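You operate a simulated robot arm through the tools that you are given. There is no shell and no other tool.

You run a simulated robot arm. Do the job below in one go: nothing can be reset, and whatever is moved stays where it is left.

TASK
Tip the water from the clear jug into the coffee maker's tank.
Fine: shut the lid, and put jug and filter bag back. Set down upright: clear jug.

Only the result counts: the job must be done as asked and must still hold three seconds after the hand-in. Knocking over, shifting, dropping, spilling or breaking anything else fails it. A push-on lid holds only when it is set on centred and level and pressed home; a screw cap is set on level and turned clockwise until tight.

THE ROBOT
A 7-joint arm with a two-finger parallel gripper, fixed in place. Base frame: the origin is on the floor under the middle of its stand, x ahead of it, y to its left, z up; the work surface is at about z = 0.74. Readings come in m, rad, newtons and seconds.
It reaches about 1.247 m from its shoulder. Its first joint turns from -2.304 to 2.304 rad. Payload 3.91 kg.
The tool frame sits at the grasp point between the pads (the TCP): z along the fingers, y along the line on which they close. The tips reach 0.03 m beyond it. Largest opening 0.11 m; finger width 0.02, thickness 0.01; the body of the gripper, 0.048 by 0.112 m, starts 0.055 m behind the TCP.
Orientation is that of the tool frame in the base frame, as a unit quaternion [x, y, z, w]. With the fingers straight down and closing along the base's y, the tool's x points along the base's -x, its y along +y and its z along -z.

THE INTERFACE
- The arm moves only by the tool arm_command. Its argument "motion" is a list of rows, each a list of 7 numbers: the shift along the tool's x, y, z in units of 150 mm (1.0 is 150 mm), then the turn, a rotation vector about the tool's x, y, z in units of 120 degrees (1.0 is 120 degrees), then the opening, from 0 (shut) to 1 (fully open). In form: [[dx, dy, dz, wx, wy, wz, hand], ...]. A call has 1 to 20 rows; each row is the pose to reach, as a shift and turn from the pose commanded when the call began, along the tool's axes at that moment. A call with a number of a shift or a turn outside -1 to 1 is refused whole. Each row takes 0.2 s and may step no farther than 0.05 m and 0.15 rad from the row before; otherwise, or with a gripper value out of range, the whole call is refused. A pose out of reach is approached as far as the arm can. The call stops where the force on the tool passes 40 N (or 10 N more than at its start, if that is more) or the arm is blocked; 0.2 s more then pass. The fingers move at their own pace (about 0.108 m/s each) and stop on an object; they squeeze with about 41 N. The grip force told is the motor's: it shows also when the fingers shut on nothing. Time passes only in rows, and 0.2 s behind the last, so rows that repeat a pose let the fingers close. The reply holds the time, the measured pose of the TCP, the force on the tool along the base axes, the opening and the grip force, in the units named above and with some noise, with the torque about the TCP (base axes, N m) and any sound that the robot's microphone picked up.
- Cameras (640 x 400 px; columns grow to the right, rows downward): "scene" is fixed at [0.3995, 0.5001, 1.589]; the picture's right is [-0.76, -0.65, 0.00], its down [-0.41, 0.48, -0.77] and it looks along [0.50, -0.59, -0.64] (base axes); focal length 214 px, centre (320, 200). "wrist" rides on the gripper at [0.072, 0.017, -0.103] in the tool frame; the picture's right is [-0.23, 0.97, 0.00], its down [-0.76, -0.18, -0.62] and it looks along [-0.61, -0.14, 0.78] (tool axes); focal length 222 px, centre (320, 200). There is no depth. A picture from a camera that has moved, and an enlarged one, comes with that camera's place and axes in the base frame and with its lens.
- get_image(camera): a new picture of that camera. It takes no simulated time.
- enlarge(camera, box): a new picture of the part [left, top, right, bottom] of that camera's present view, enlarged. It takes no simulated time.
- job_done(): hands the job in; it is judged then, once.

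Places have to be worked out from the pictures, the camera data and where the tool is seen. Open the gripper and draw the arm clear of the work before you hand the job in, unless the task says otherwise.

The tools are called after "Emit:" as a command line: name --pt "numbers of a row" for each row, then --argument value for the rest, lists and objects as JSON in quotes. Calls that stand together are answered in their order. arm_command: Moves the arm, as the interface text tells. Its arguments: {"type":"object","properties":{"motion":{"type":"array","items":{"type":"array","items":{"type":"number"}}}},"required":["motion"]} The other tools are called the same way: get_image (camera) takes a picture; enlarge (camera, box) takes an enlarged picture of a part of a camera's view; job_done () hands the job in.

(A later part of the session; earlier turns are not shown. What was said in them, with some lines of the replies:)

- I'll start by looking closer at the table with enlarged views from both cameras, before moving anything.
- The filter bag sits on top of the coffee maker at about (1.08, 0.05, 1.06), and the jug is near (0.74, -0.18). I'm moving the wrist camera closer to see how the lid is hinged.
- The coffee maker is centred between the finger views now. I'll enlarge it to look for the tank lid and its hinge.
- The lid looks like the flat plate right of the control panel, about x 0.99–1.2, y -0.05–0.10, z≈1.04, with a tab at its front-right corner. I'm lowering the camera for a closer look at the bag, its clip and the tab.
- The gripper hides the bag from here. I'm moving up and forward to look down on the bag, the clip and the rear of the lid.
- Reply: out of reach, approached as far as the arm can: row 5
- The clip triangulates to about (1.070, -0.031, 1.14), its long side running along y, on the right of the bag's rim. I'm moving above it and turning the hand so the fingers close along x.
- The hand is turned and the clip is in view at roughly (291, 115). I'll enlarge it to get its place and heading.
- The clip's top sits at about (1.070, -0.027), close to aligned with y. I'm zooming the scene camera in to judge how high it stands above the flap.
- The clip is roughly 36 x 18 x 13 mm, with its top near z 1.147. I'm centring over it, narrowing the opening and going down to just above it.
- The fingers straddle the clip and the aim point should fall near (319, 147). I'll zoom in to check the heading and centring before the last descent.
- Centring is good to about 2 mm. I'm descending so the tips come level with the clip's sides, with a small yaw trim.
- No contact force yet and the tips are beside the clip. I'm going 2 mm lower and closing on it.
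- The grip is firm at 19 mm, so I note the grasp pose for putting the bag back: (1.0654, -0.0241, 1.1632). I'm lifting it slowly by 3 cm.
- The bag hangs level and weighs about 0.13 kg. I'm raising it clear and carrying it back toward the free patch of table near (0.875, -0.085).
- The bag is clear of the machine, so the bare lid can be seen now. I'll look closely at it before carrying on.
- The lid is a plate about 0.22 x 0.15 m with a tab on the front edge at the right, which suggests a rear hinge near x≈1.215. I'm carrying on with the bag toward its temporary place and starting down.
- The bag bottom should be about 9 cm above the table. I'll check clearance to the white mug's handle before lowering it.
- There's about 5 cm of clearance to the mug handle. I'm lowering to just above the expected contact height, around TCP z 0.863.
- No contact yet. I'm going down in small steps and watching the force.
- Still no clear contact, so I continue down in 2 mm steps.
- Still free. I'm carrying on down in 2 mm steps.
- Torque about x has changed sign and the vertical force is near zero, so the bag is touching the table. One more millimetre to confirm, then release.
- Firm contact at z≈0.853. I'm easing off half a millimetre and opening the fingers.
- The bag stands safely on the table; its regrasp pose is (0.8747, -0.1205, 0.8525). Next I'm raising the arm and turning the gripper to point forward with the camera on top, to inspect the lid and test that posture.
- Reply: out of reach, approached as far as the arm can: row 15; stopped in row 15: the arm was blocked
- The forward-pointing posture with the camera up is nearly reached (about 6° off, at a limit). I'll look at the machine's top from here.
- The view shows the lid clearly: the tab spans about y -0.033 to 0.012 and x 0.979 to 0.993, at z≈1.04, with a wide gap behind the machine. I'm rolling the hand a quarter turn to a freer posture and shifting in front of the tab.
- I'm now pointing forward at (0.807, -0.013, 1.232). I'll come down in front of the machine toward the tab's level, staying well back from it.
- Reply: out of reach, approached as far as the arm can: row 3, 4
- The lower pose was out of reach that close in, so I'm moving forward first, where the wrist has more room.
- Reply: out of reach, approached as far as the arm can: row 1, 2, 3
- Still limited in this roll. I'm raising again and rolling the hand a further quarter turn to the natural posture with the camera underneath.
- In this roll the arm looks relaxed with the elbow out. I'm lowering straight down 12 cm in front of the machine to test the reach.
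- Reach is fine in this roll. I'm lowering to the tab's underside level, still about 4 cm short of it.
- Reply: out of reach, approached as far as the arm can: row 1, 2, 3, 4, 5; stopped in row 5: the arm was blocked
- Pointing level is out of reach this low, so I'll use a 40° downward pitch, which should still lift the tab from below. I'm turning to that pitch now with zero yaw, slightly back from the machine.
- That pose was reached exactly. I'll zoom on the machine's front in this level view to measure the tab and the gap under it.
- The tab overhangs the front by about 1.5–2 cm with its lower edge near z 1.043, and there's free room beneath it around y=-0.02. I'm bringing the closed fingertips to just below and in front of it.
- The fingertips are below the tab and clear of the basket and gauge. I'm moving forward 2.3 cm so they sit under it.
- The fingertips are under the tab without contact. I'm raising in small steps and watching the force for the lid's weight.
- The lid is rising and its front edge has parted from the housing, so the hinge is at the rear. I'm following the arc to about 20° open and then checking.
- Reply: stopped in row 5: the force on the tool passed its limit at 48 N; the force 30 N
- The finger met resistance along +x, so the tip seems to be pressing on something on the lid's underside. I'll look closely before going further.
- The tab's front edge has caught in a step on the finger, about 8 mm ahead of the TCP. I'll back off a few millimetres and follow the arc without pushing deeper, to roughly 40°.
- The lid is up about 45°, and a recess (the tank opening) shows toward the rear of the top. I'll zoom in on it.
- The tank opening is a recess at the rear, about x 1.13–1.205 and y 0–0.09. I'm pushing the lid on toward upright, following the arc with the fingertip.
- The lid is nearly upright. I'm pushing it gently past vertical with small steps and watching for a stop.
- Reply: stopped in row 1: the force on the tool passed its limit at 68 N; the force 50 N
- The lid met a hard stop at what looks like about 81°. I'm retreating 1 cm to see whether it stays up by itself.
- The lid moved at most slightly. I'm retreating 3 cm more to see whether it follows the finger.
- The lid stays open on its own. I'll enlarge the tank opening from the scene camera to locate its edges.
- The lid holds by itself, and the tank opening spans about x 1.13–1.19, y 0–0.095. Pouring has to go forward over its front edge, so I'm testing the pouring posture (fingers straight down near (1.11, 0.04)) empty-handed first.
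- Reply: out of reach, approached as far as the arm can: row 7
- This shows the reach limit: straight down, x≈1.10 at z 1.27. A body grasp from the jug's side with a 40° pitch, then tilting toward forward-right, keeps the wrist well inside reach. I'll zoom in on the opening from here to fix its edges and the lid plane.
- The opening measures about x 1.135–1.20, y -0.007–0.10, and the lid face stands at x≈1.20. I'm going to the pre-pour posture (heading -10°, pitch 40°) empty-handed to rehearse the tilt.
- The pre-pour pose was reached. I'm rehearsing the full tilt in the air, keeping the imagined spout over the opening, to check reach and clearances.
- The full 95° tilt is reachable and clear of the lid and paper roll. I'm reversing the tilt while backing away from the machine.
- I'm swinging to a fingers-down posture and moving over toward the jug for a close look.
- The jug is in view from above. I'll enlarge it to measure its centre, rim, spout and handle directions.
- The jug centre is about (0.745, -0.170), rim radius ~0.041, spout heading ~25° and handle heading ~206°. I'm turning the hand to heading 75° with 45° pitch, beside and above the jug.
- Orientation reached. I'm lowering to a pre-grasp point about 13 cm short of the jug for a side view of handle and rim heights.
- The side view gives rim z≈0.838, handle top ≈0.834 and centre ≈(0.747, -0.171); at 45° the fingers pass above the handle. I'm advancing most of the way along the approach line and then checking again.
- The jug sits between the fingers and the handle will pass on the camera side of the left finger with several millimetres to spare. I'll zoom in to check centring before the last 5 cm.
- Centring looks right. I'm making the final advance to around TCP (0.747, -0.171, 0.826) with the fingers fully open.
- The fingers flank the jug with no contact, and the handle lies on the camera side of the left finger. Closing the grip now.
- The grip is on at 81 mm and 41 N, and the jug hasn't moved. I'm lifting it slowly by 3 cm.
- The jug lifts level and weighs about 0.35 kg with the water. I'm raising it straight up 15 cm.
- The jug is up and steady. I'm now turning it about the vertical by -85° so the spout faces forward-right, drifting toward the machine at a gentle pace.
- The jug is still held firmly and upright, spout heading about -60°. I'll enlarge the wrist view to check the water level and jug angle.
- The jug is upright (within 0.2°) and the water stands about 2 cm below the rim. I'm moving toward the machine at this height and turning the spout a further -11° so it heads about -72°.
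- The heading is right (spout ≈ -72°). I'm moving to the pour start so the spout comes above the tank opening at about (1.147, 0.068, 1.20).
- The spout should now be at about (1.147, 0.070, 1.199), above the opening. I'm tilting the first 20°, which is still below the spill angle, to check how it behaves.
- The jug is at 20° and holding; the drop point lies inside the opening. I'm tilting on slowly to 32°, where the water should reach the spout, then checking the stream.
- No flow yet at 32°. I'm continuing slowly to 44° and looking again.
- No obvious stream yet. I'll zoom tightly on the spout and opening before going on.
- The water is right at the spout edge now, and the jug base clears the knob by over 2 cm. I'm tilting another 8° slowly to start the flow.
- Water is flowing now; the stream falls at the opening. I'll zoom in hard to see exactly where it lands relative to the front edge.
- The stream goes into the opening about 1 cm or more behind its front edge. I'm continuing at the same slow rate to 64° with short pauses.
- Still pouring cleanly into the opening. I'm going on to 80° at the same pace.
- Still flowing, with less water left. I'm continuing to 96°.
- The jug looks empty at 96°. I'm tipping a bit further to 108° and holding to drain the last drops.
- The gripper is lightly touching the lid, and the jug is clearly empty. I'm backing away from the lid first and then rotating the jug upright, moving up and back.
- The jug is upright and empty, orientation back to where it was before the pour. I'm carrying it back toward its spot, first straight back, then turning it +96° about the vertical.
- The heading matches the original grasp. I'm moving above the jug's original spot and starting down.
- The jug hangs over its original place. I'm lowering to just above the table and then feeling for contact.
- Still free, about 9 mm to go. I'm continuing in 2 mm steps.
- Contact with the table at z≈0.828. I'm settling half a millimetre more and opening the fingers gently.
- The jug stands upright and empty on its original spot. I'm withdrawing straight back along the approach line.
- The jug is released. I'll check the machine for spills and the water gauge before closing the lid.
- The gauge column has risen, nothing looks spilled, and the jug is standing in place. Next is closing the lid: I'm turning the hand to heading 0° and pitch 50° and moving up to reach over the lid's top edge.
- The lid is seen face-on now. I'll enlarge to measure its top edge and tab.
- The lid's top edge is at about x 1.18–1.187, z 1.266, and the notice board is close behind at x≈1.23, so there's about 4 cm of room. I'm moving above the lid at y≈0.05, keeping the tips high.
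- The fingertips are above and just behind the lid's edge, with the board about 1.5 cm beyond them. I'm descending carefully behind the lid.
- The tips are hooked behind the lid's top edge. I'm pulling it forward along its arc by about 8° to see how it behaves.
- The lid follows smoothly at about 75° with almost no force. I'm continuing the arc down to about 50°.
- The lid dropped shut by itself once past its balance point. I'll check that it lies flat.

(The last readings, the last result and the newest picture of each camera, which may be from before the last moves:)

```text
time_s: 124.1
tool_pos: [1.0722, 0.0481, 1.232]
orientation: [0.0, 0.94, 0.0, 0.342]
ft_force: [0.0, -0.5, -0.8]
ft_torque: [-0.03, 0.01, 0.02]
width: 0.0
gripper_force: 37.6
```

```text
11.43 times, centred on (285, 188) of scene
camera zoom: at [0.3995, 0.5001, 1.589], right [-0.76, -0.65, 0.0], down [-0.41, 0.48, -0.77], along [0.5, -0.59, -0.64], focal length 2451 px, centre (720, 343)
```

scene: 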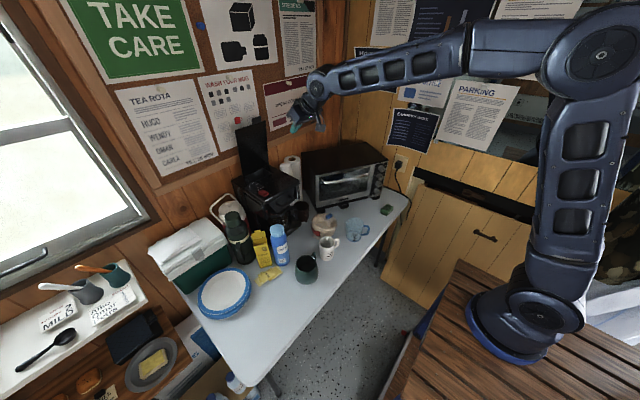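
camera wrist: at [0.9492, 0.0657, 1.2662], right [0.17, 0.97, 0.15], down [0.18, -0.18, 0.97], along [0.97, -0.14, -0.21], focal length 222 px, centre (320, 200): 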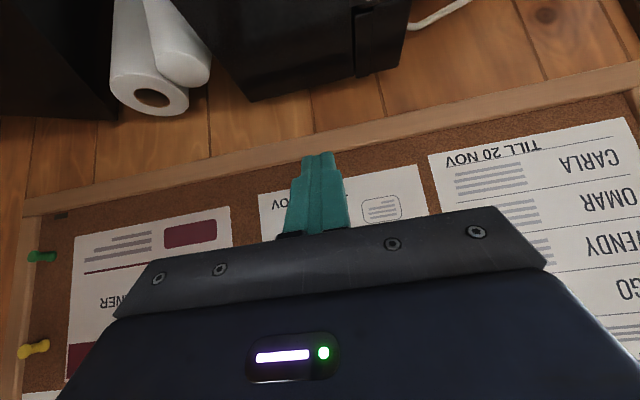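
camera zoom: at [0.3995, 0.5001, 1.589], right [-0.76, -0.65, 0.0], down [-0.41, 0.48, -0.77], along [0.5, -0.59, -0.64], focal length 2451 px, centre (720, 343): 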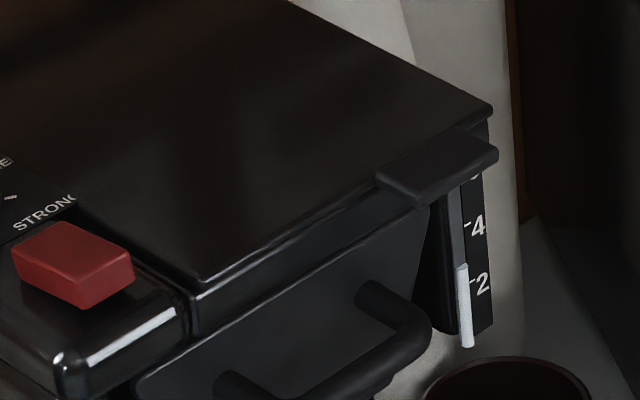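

The lid is fully shut, flush as it was at the start, and the gauge shows water. Now for the filter bag: I'm backing off and turning to the fingers-down pose used for the clip.

Emit:
arm_command --pt "0.037 -0.047 -0.061 -0.022 0.0246 -0.0606 0" --pt "0.075 -0.095 -0.123 -0.044 0.0492 -0.1213 0" --pt "0.112 -0.142 -0.184 -0.066 0.0737 -0.1819 0" --pt "0.149 -0.189 -0.245 -0.088 0.0983 -0.2425 0" --pt "0.187 -0.237 -0.306 -0.11 0.1229 -0.3032 0.1" --pt "0.224 -0.284 -0.368 -0.1321 0.1475 -0.3638 0.2" --pt "0.262 -0.332 -0.429 -0.1541 0.1721 -0.4245 0.3" --pt "0.299 -0.379 -0.49 -0.1761 0.1967 -0.4851 0.4" --pt "0.336 -0.426 -0.551 -0.1981 0.2212 -0.5457 0.4" --pt "0.374 -0.474 -0.613 -0.2201 0.2458 -0.6064 0.4" --pt "0.411 -0.521 -0.674 -0.2421 0.2704 -0.667 0.4"

Emit:
arm_command --pt "0.12 0.09 0.0 0 0 0 0.4" --pt "0.25 0.19 0.1 0 0 0 0.4" --pt "0.4 0.3 0.3 0 0 0 0.4" --pt "0.55 0.41 0.55 0 0 0 0.4" --pt "0.662 0.499 0.8 0 0 0 0.4" --pt "0.662 0.499 1.0 0 0 0 0.4"

Emit:
get_image --camera "wrist"

Emit:
get_image --camera "scene"

```text
time_s: 126.5
tool_pos: [0.9589, -0.0288, 1.2724]
orientation: [-0.667, 0.745, 0.001, 0.001]
ft_force: [0.7, -0.6, 0.1]
ft_torque: [0.01, -0.03, -0.01]
width: 0.0438
gripper_force: 0.0
```

```text
time_s: 127.9
tool_pos: [0.8741, -0.1193, 1.1223]
orientation: [-0.667, 0.745, 0.0, 0.002]
ft_force: [-0.9, 0.2, -0.2]
ft_torque: [-0.01, -0.04, -0.03]
width: 0.0439
gripper_force: 0.0
```

```text
taken
camera wrist: at [0.849, -0.1901, 1.2254], right [-0.94, 0.33, 0.0], down [0.26, 0.74, 0.62], along [0.21, 0.59, -0.78], focal length 222 px, centre (320, 200)
```

wrist: 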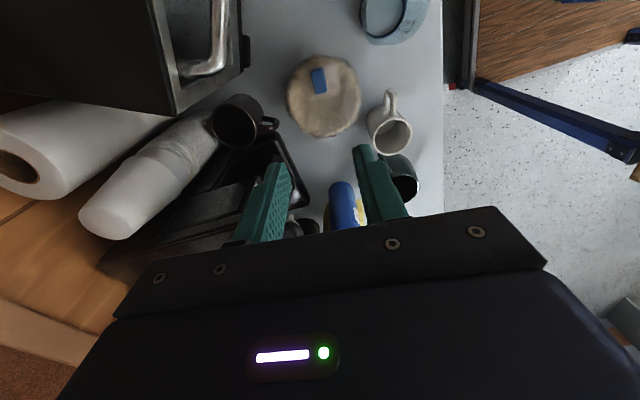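

```text
taken
```

scene: 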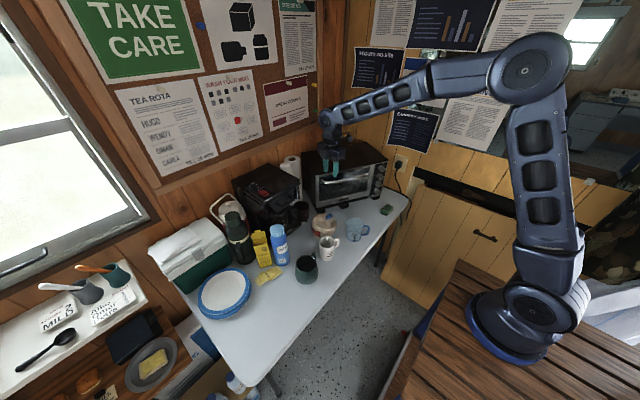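

I'm directly over the bag with the same heading as the first grasp. Lowering toward the clip.

Emit:
arm_command --pt "0 0 0.2 0 0 0 0.4" --pt "0 0 0.4 0 0 0 0.4" --pt "0 0 0.6 0 0 0 0.4" --pt "0 0 0.8 0 0 0 0.4" --pt "0 0 1.0 0 0 0 0.4"

Emit:
arm_command --pt "0 0 0.2 0 0 0 0.4" --pt "0 0 0.4 0 0 0 0.4" --pt "0 0 0.52 0 0 0 0.4"

Emit:
enlarge --camera "wrist" --box '[250, 90, 410, 210]'

Emit:
enlarge --camera "scene" --box '[295, 180, 355, 240]'

```text
time_s: 129.1
tool_pos: [0.8749, -0.1183, 0.9717]
orientation: [-0.667, 0.745, 0.0, 0.001]
ft_force: [-0.9, -0.7, 0.1]
ft_torque: [-0.03, -0.01, -0.03]
width: 0.0441
gripper_force: 0.0
```

```text
time_s: 129.9
tool_pos: [0.8751, -0.1203, 0.8942]
orientation: [-0.668, 0.744, 0.001, 0.0]
ft_force: [-0.1, 0.5, -0.2]
ft_torque: [-0.02, -0.03, -0.03]
width: 0.044
gripper_force: 0.2
```

```text
3.33 times, centred on (330, 150) of wrist
camera zoom: at [0.8493, -0.1891, 0.9968], right [-0.94, 0.33, 0.0], down [0.26, 0.74, 0.62], along [0.21, 0.59, -0.78], focal length 740 px, centre (287, 367)
```

zoom: 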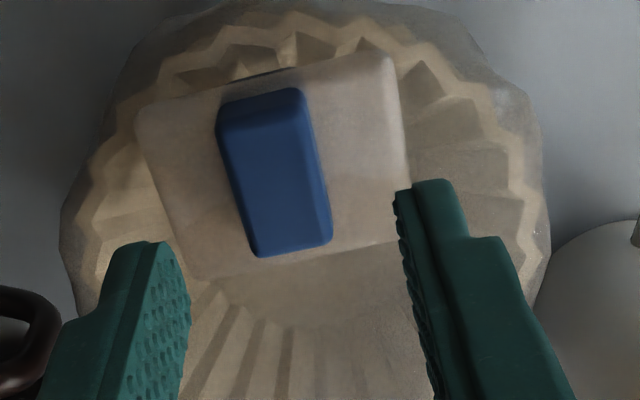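

```text
6.67 times, centred on (325, 210) of scene
camera zoom: at [0.3995, 0.5001, 1.589], right [-0.76, -0.65, 0.0], down [-0.41, 0.48, -0.77], along [0.5, -0.59, -0.64], focal length 1430 px, centre (287, 133)
```

zoom: 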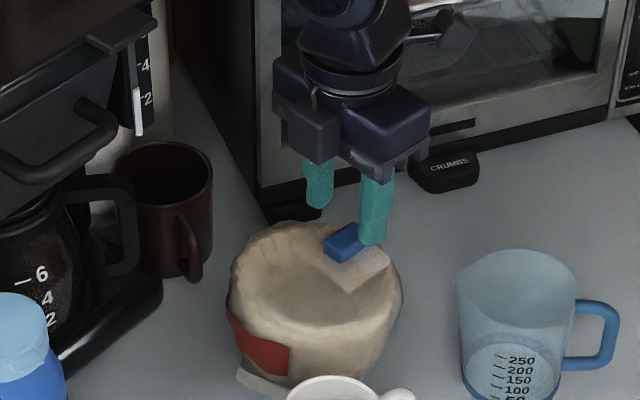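

The fingers are aligned with the clip exactly as before. I'm descending to the recorded height and closing.

Emit:
arm_command --pt "0 0 0.1 0 0 0 0.4" --pt "0 0 0.2 0 0 0 0.4" --pt "0 0 0.272 0 0 0 0.4" --pt "0 0 0.272 0 0 0 0.25" --pt "0 0 0.272 0 0 0 0.1" --pt "0 0 0.272 0 0 0 0" --pt "0 0 0.272 0 0 0 0" --pt "0 0 0.272 0 0 0 0"

Emit:
enlarge --camera "wrist" --box '[250, 90, 410, 210]'

```text
time_s: 131.7
tool_pos: [0.8738, -0.1201, 0.8523]
orientation: [-0.667, 0.745, 0.001, 0.0]
ft_force: [1.2, -0.7, 0.2]
ft_torque: [0.02, 0.03, -0.04]
width: 0.0191
gripper_force: 41.3
```

```text
3.33 times, centred on (330, 150) of wrist
camera zoom: at [0.8494, -0.1899, 0.9559], right [-0.94, 0.33, 0.0], down [0.26, 0.74, 0.62], along [0.21, 0.59, -0.78], focal length 740 px, centre (287, 367)
```

zoom: 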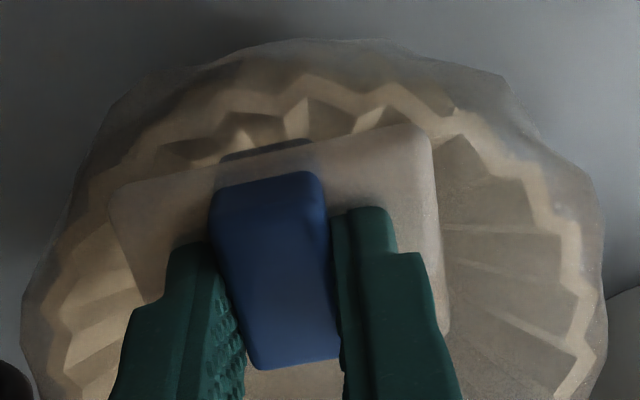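

The clip is gripped at 19 mm again. I'm lifting the bag straight up to clear the machine's height.

Emit:
arm_command --pt "0 0 -0.05 0 0 0 0" --pt "0 0 -0.15 0 0 0 0" --pt "0 0 -0.35 0 0 0 0" --pt "0 0 -0.57 0 0 0 0" --pt "0 0 -0.8 0 0 0 0" --pt "0 0 -1.0 0 0 0 0"

Emit:
arm_command --pt "0 0 -0.2 0 0 0 0" --pt "0 0 -0.4 0 0 0 0" --pt "0 0 -0.6 0 0 0 0" --pt "0 0 -0.8 0 0 0 0" --pt "0 0 -1.0 0 0 0 0"

Emit:
arm_command --pt "0 0 -0.2 0 0 0 0" --pt "0 0 -0.4 0 0 0 0" --pt "0 0 -0.65 0 0 0 0" --pt "0 0 -0.65 0 0 0 0"

Emit:
enlarge --camera "scene" --box '[250, 110, 350, 200]'

```text
time_s: 133.1
tool_pos: [0.8745, -0.1201, 1.0011]
orientation: [-0.667, 0.745, 0.0, 0.0]
ft_force: [-0.5, -0.3, -1.6]
ft_torque: [-0.04, 0.04, -0.01]
width: 0.0188
gripper_force: 41.2
```

```text
time_s: 134.3
tool_pos: [0.8741, -0.1206, 1.1524]
orientation: [-0.668, 0.744, 0.0, 0.0]
ft_force: [0.6, -0.5, -0.8]
ft_torque: [-0.03, 0.02, 0.0]
width: 0.0189
gripper_force: 41.1
```

```text
time_s: 135.3
tool_pos: [0.8735, -0.1204, 1.2495]
orientation: [-0.667, 0.745, 0.0, 0.001]
ft_force: [-0.5, 0.1, -1.3]
ft_torque: [-0.02, 0.03, 0.03]
width: 0.0189
gripper_force: 41.1
```

```text
4.44 times, centred on (300, 155) of scene
camera zoom: at [0.3995, 0.5001, 1.589], right [-0.76, -0.65, 0.0], down [-0.41, 0.48, -0.77], along [0.5, -0.59, -0.64], focal length 953 px, centre (409, 400)
```

zoom: 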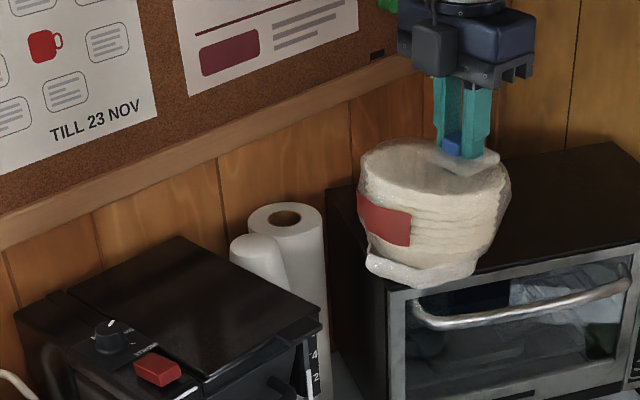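

The bag hangs level. I'm carrying it back over the lid to its recorded position.

Emit:
arm_command --pt "-0.097 -0.15 0 0 0 0 0" --pt "-0.195 -0.3 0 0 0 0 0" --pt "-0.292 -0.45 0 0 0 0 0" --pt "-0.389 -0.6 0 0 0 0 0" --pt "-0.487 -0.75 0 0 0 0 0" --pt "-0.584 -0.9 0 0 0 0 0"

Emit:
arm_command --pt "-0.097 -0.149 0 0 0 0 0" --pt "-0.194 -0.298 0 0 0 0 0" --pt "-0.194 -0.298 0.15 0 0 0 0" --pt "-0.194 -0.298 0.3 0 0 0 0" --pt "-0.194 -0.298 0.42 0 0 0 0" --pt "-0.194 -0.298 0.5 0 0 0 0" --pt "-0.194 -0.298 0.5 0 0 0 0"

Emit:
enlarge --camera "scene" --box '[225, 130, 325, 210]'

Emit:
get_image --camera "wrist"

```text
time_s: 136.7
tool_pos: [1.0172, -0.0484, 1.2505]
orientation: [-0.666, 0.746, 0.0, 0.001]
ft_force: [-0.7, -0.4, -0.5]
ft_torque: [-0.04, 0.01, -0.04]
width: 0.0191
gripper_force: 41.1
```

```text
time_s: 138.3
tool_pos: [1.0663, -0.0229, 1.1764]
orientation: [-0.667, 0.745, 0.0, 0.001]
ft_force: [-0.3, -0.4, -1.4]
ft_torque: [-0.04, 0.0, -0.01]
width: 0.019
gripper_force: 41.3
```

```text
5.00 times, centred on (275, 170) of scene
camera zoom: at [0.3995, 0.5001, 1.589], right [-0.76, -0.65, 0.0], down [-0.41, 0.48, -0.77], along [0.5, -0.59, -0.64], focal length 1072 px, centre (545, 350)
```

zoom: 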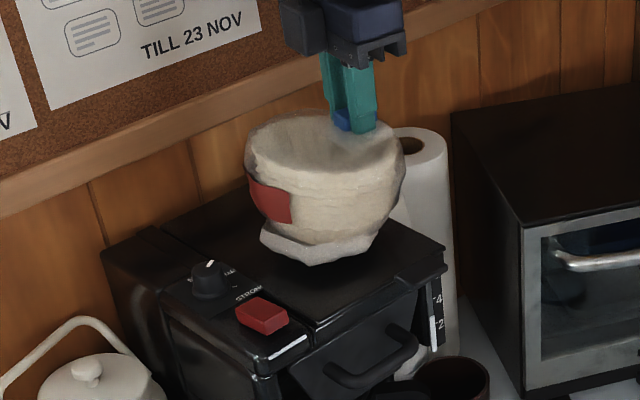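

```text
taken
camera wrist: at [1.0409, -0.0939, 1.2789], right [-0.94, 0.33, 0.0], down [0.26, 0.74, 0.62], along [0.21, 0.59, -0.78], focal length 222 px, centre (320, 200)
```

wrist: 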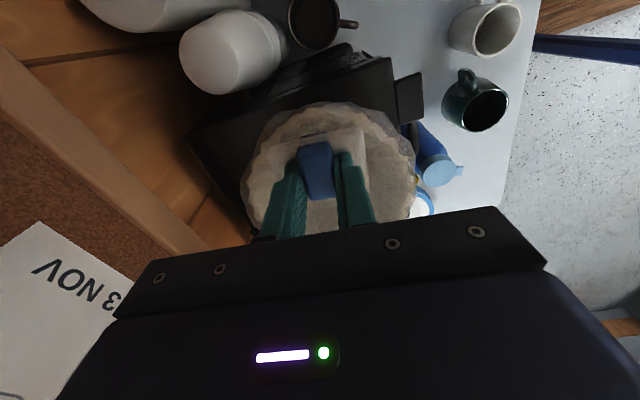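

The bag is about 13 mm above the lid at its original spot. I'm lowering in small steps until it touches.

Emit:
arm_command --pt "0 0 0.04 0 0 0 0" --pt "0 0 0.067 0 0 0 0" --pt "0 0 0.067 0 0 0 0"

Emit:
arm_command --pt "0 0 0.01 0 0 0 0" --pt "0 0 0.01 0 0 0 0"

Emit:
arm_command --pt "0 0 0.008 0 0 0 0" --pt "0 0 0.008 0 0 0 0"

```text
time_s: 139.1
tool_pos: [1.0662, -0.0242, 1.1647]
orientation: [-0.667, 0.745, 0.0, 0.0]
ft_force: [-0.2, 0.9, -1.1]
ft_torque: [-0.04, -0.04, -0.01]
width: 0.0189
gripper_force: 40.6
```

```text
time_s: 139.7
tool_pos: [1.0653, -0.0224, 1.1632]
orientation: [-0.668, 0.744, 0.0, 0.001]
ft_force: [0.0, 0.4, -0.5]
ft_torque: [-0.01, 0.03, 0.0]
width: 0.019
gripper_force: 41.5
```

```text
time_s: 140.3
tool_pos: [1.0652, -0.0253, 1.1622]
orientation: [-0.667, 0.745, -0.001, 0.001]
ft_force: [0.2, -0.5, 1.5]
ft_torque: [0.16, -0.03, -0.04]
width: 0.0191
gripper_force: 41.5
```

Contact is felt at z≈1.162, where expected. I'm settling half a millimetre and opening the fingers.

Emit:
arm_command --pt "0 0 0.003 0 0 0 0" --pt "0 0 0.003 0 0 0 0.12" --pt "0 0 0.003 0 0 0 0.25" --pt "0 0 0.003 0 0 0 0.4" --pt "0 0 0.003 0 0 0 0.4" --pt "0 0 0.003 0 0 0 0.4"

Emit:
arm_command --pt "0 0 -0.08 0 0 0 0.4" --pt "0 0 -0.2 0 0 0 0.4" --pt "0 0 -0.4 0 0 0 0.4" --pt "0 0 -0.6 0 0 0 0.4"

Emit:
enlarge --camera "scene" --box '[225, 130, 325, 210]'

Emit:
get_image --camera "wrist"

```text
time_s: 141.7
tool_pos: [1.0646, -0.0245, 1.1614]
orientation: [-0.668, 0.745, 0.0, 0.002]
ft_force: [-0.6, -2.5, 6.5]
ft_torque: [0.01, -0.02, -0.03]
width: 0.0432
gripper_force: 0.0
```

```text
time_s: 142.7
tool_pos: [1.0657, -0.0239, 1.2515]
orientation: [-0.667, 0.745, 0.001, 0.0]
ft_force: [-0.7, -0.6, 0.4]
ft_torque: [0.02, 0.04, -0.02]
width: 0.0441
gripper_force: 0.0
```

```text
5.00 times, centred on (275, 170) of scene
camera zoom: at [0.3995, 0.5001, 1.589], right [-0.76, -0.65, 0.0], down [-0.41, 0.48, -0.77], along [0.5, -0.59, -0.64], focal length 1072 px, centre (545, 350)
```

zoom: 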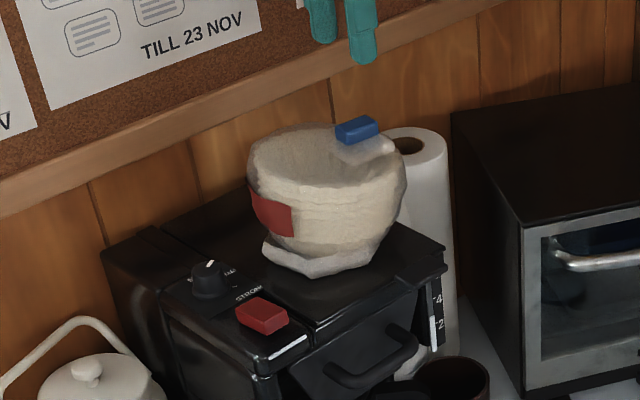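

```text
taken
camera wrist: at [1.0406, -0.0943, 1.3548], right [-0.94, 0.33, 0.0], down [0.26, 0.74, 0.62], along [0.21, 0.59, -0.78], focal length 222 px, centre (320, 200)
```

wrist: 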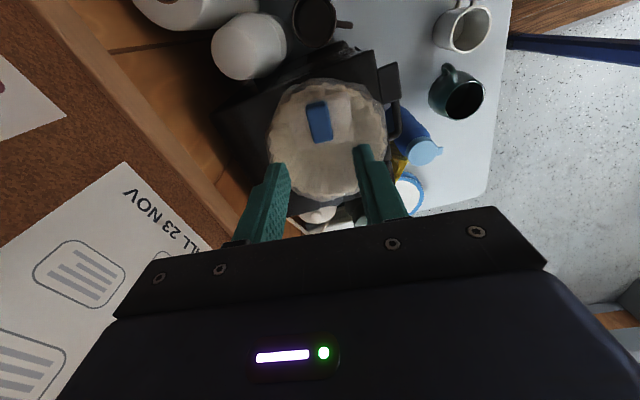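

The bag is back on the lid in its original place, upright. I'm raising and withdrawing the arm, gripper open.

Emit:
arm_command --pt "0 0 -0.25 0 0 0 0.4" --pt "0 0.05 -0.5 0 0 0 0.6" --pt "0 0.25 -0.7 0 0 0 0.8" --pt "0 0.5 -0.8 0 0 0 1" --pt "0 0.75 -0.8 0 0 0 1" --pt "0 1.0 -0.8 0 0 0 1"

Emit:
arm_command --pt "0 0.25 0 0 0 0 1" --pt "0 0.5 0 0 0 0 1" --pt "0 0.75 0 0 0 0 1" --pt "0 1.0 0 0 0 0 1"

Emit:
get_image --camera "scene"

Emit:
enlarge --camera "scene" --box '[200, 130, 420, 270]'

Emit:
enlarge --camera "scene" --box '[225, 150, 315, 206]'

```text
time_s: 144.1
tool_pos: [0.9163, -0.0083, 1.3706]
orientation: [-0.667, 0.745, 0.001, 0.0]
ft_force: [1.7, 0.0, -0.9]
ft_torque: [0.0, 0.05, -0.02]
width: 0.1098
gripper_force: 0.0
```

```text
time_s: 145.1
tool_pos: [0.7682, 0.0073, 1.3707]
orientation: [-0.666, 0.746, 0.001, 0.0]
ft_force: [0.4, -0.4, -1.0]
ft_torque: [0.01, 0.08, 0.0]
width: 0.1101
gripper_force: 0.1
```

```text
taken
```

scene: 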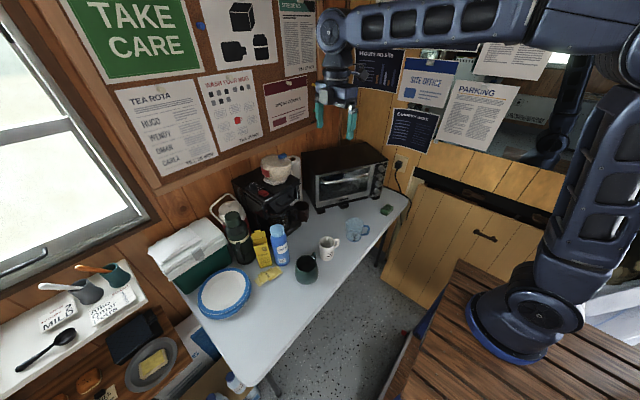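

```text
2.86 times, centred on (310, 200) of scene
camera zoom: at [0.3995, 0.5001, 1.589], right [-0.76, -0.65, 0.0], down [-0.41, 0.48, -0.77], along [0.5, -0.59, -0.64], focal length 613 px, centre (349, 200)
```

zoom: 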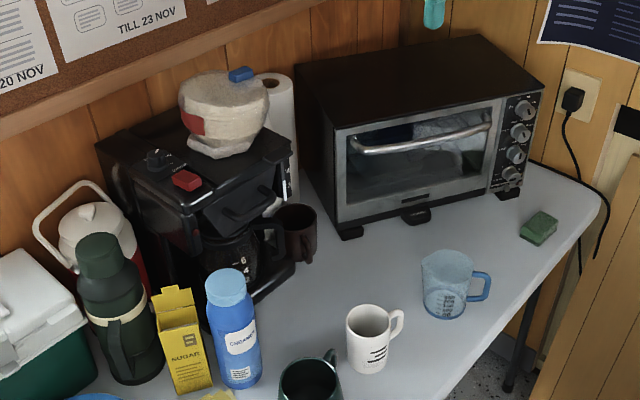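

```text
7.11 times, centred on (270, 178) of scene
camera zoom: at [0.3995, 0.5001, 1.589], right [-0.76, -0.65, 0.0], down [-0.41, 0.48, -0.77], along [0.5, -0.59, -0.64], focal length 1525 px, centre (676, 356)
```

zoom: 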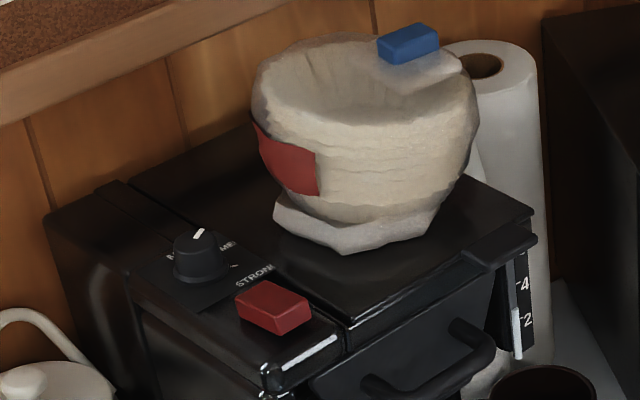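

Everything matches the starting layout. The lid is shut with the bag on it, the jug is empty and upright in its place, the gauge shows the water in the tank, and nothing else has moved. The arm is clear with the gripper open, so I'm handing in.

Emit:
job_done

```text
The job is handed in.
```

The water from the clear jug is in the coffee maker's tank, and I've handed the job in; no verdict came back with the hand-in.

- **Water:** I poured until the jug looked empty. The stream went into the tank opening, I saw no spill, and the gauge on the machine rose.
- **Lid:** It is shut and looks flush, as it did at the start. It dropped the last part of the way by itself once it was past the balance point.
- **Jug and filter bag:** The jug is back in its original spot, upright. The filter bag is back on the lid where it was.
- **Everything else:** The final pictures match the starting layout. At the end of the pour the gripper lightly touched the open lid, which had no visible effect. The arm is clear of the work with the gripper open.
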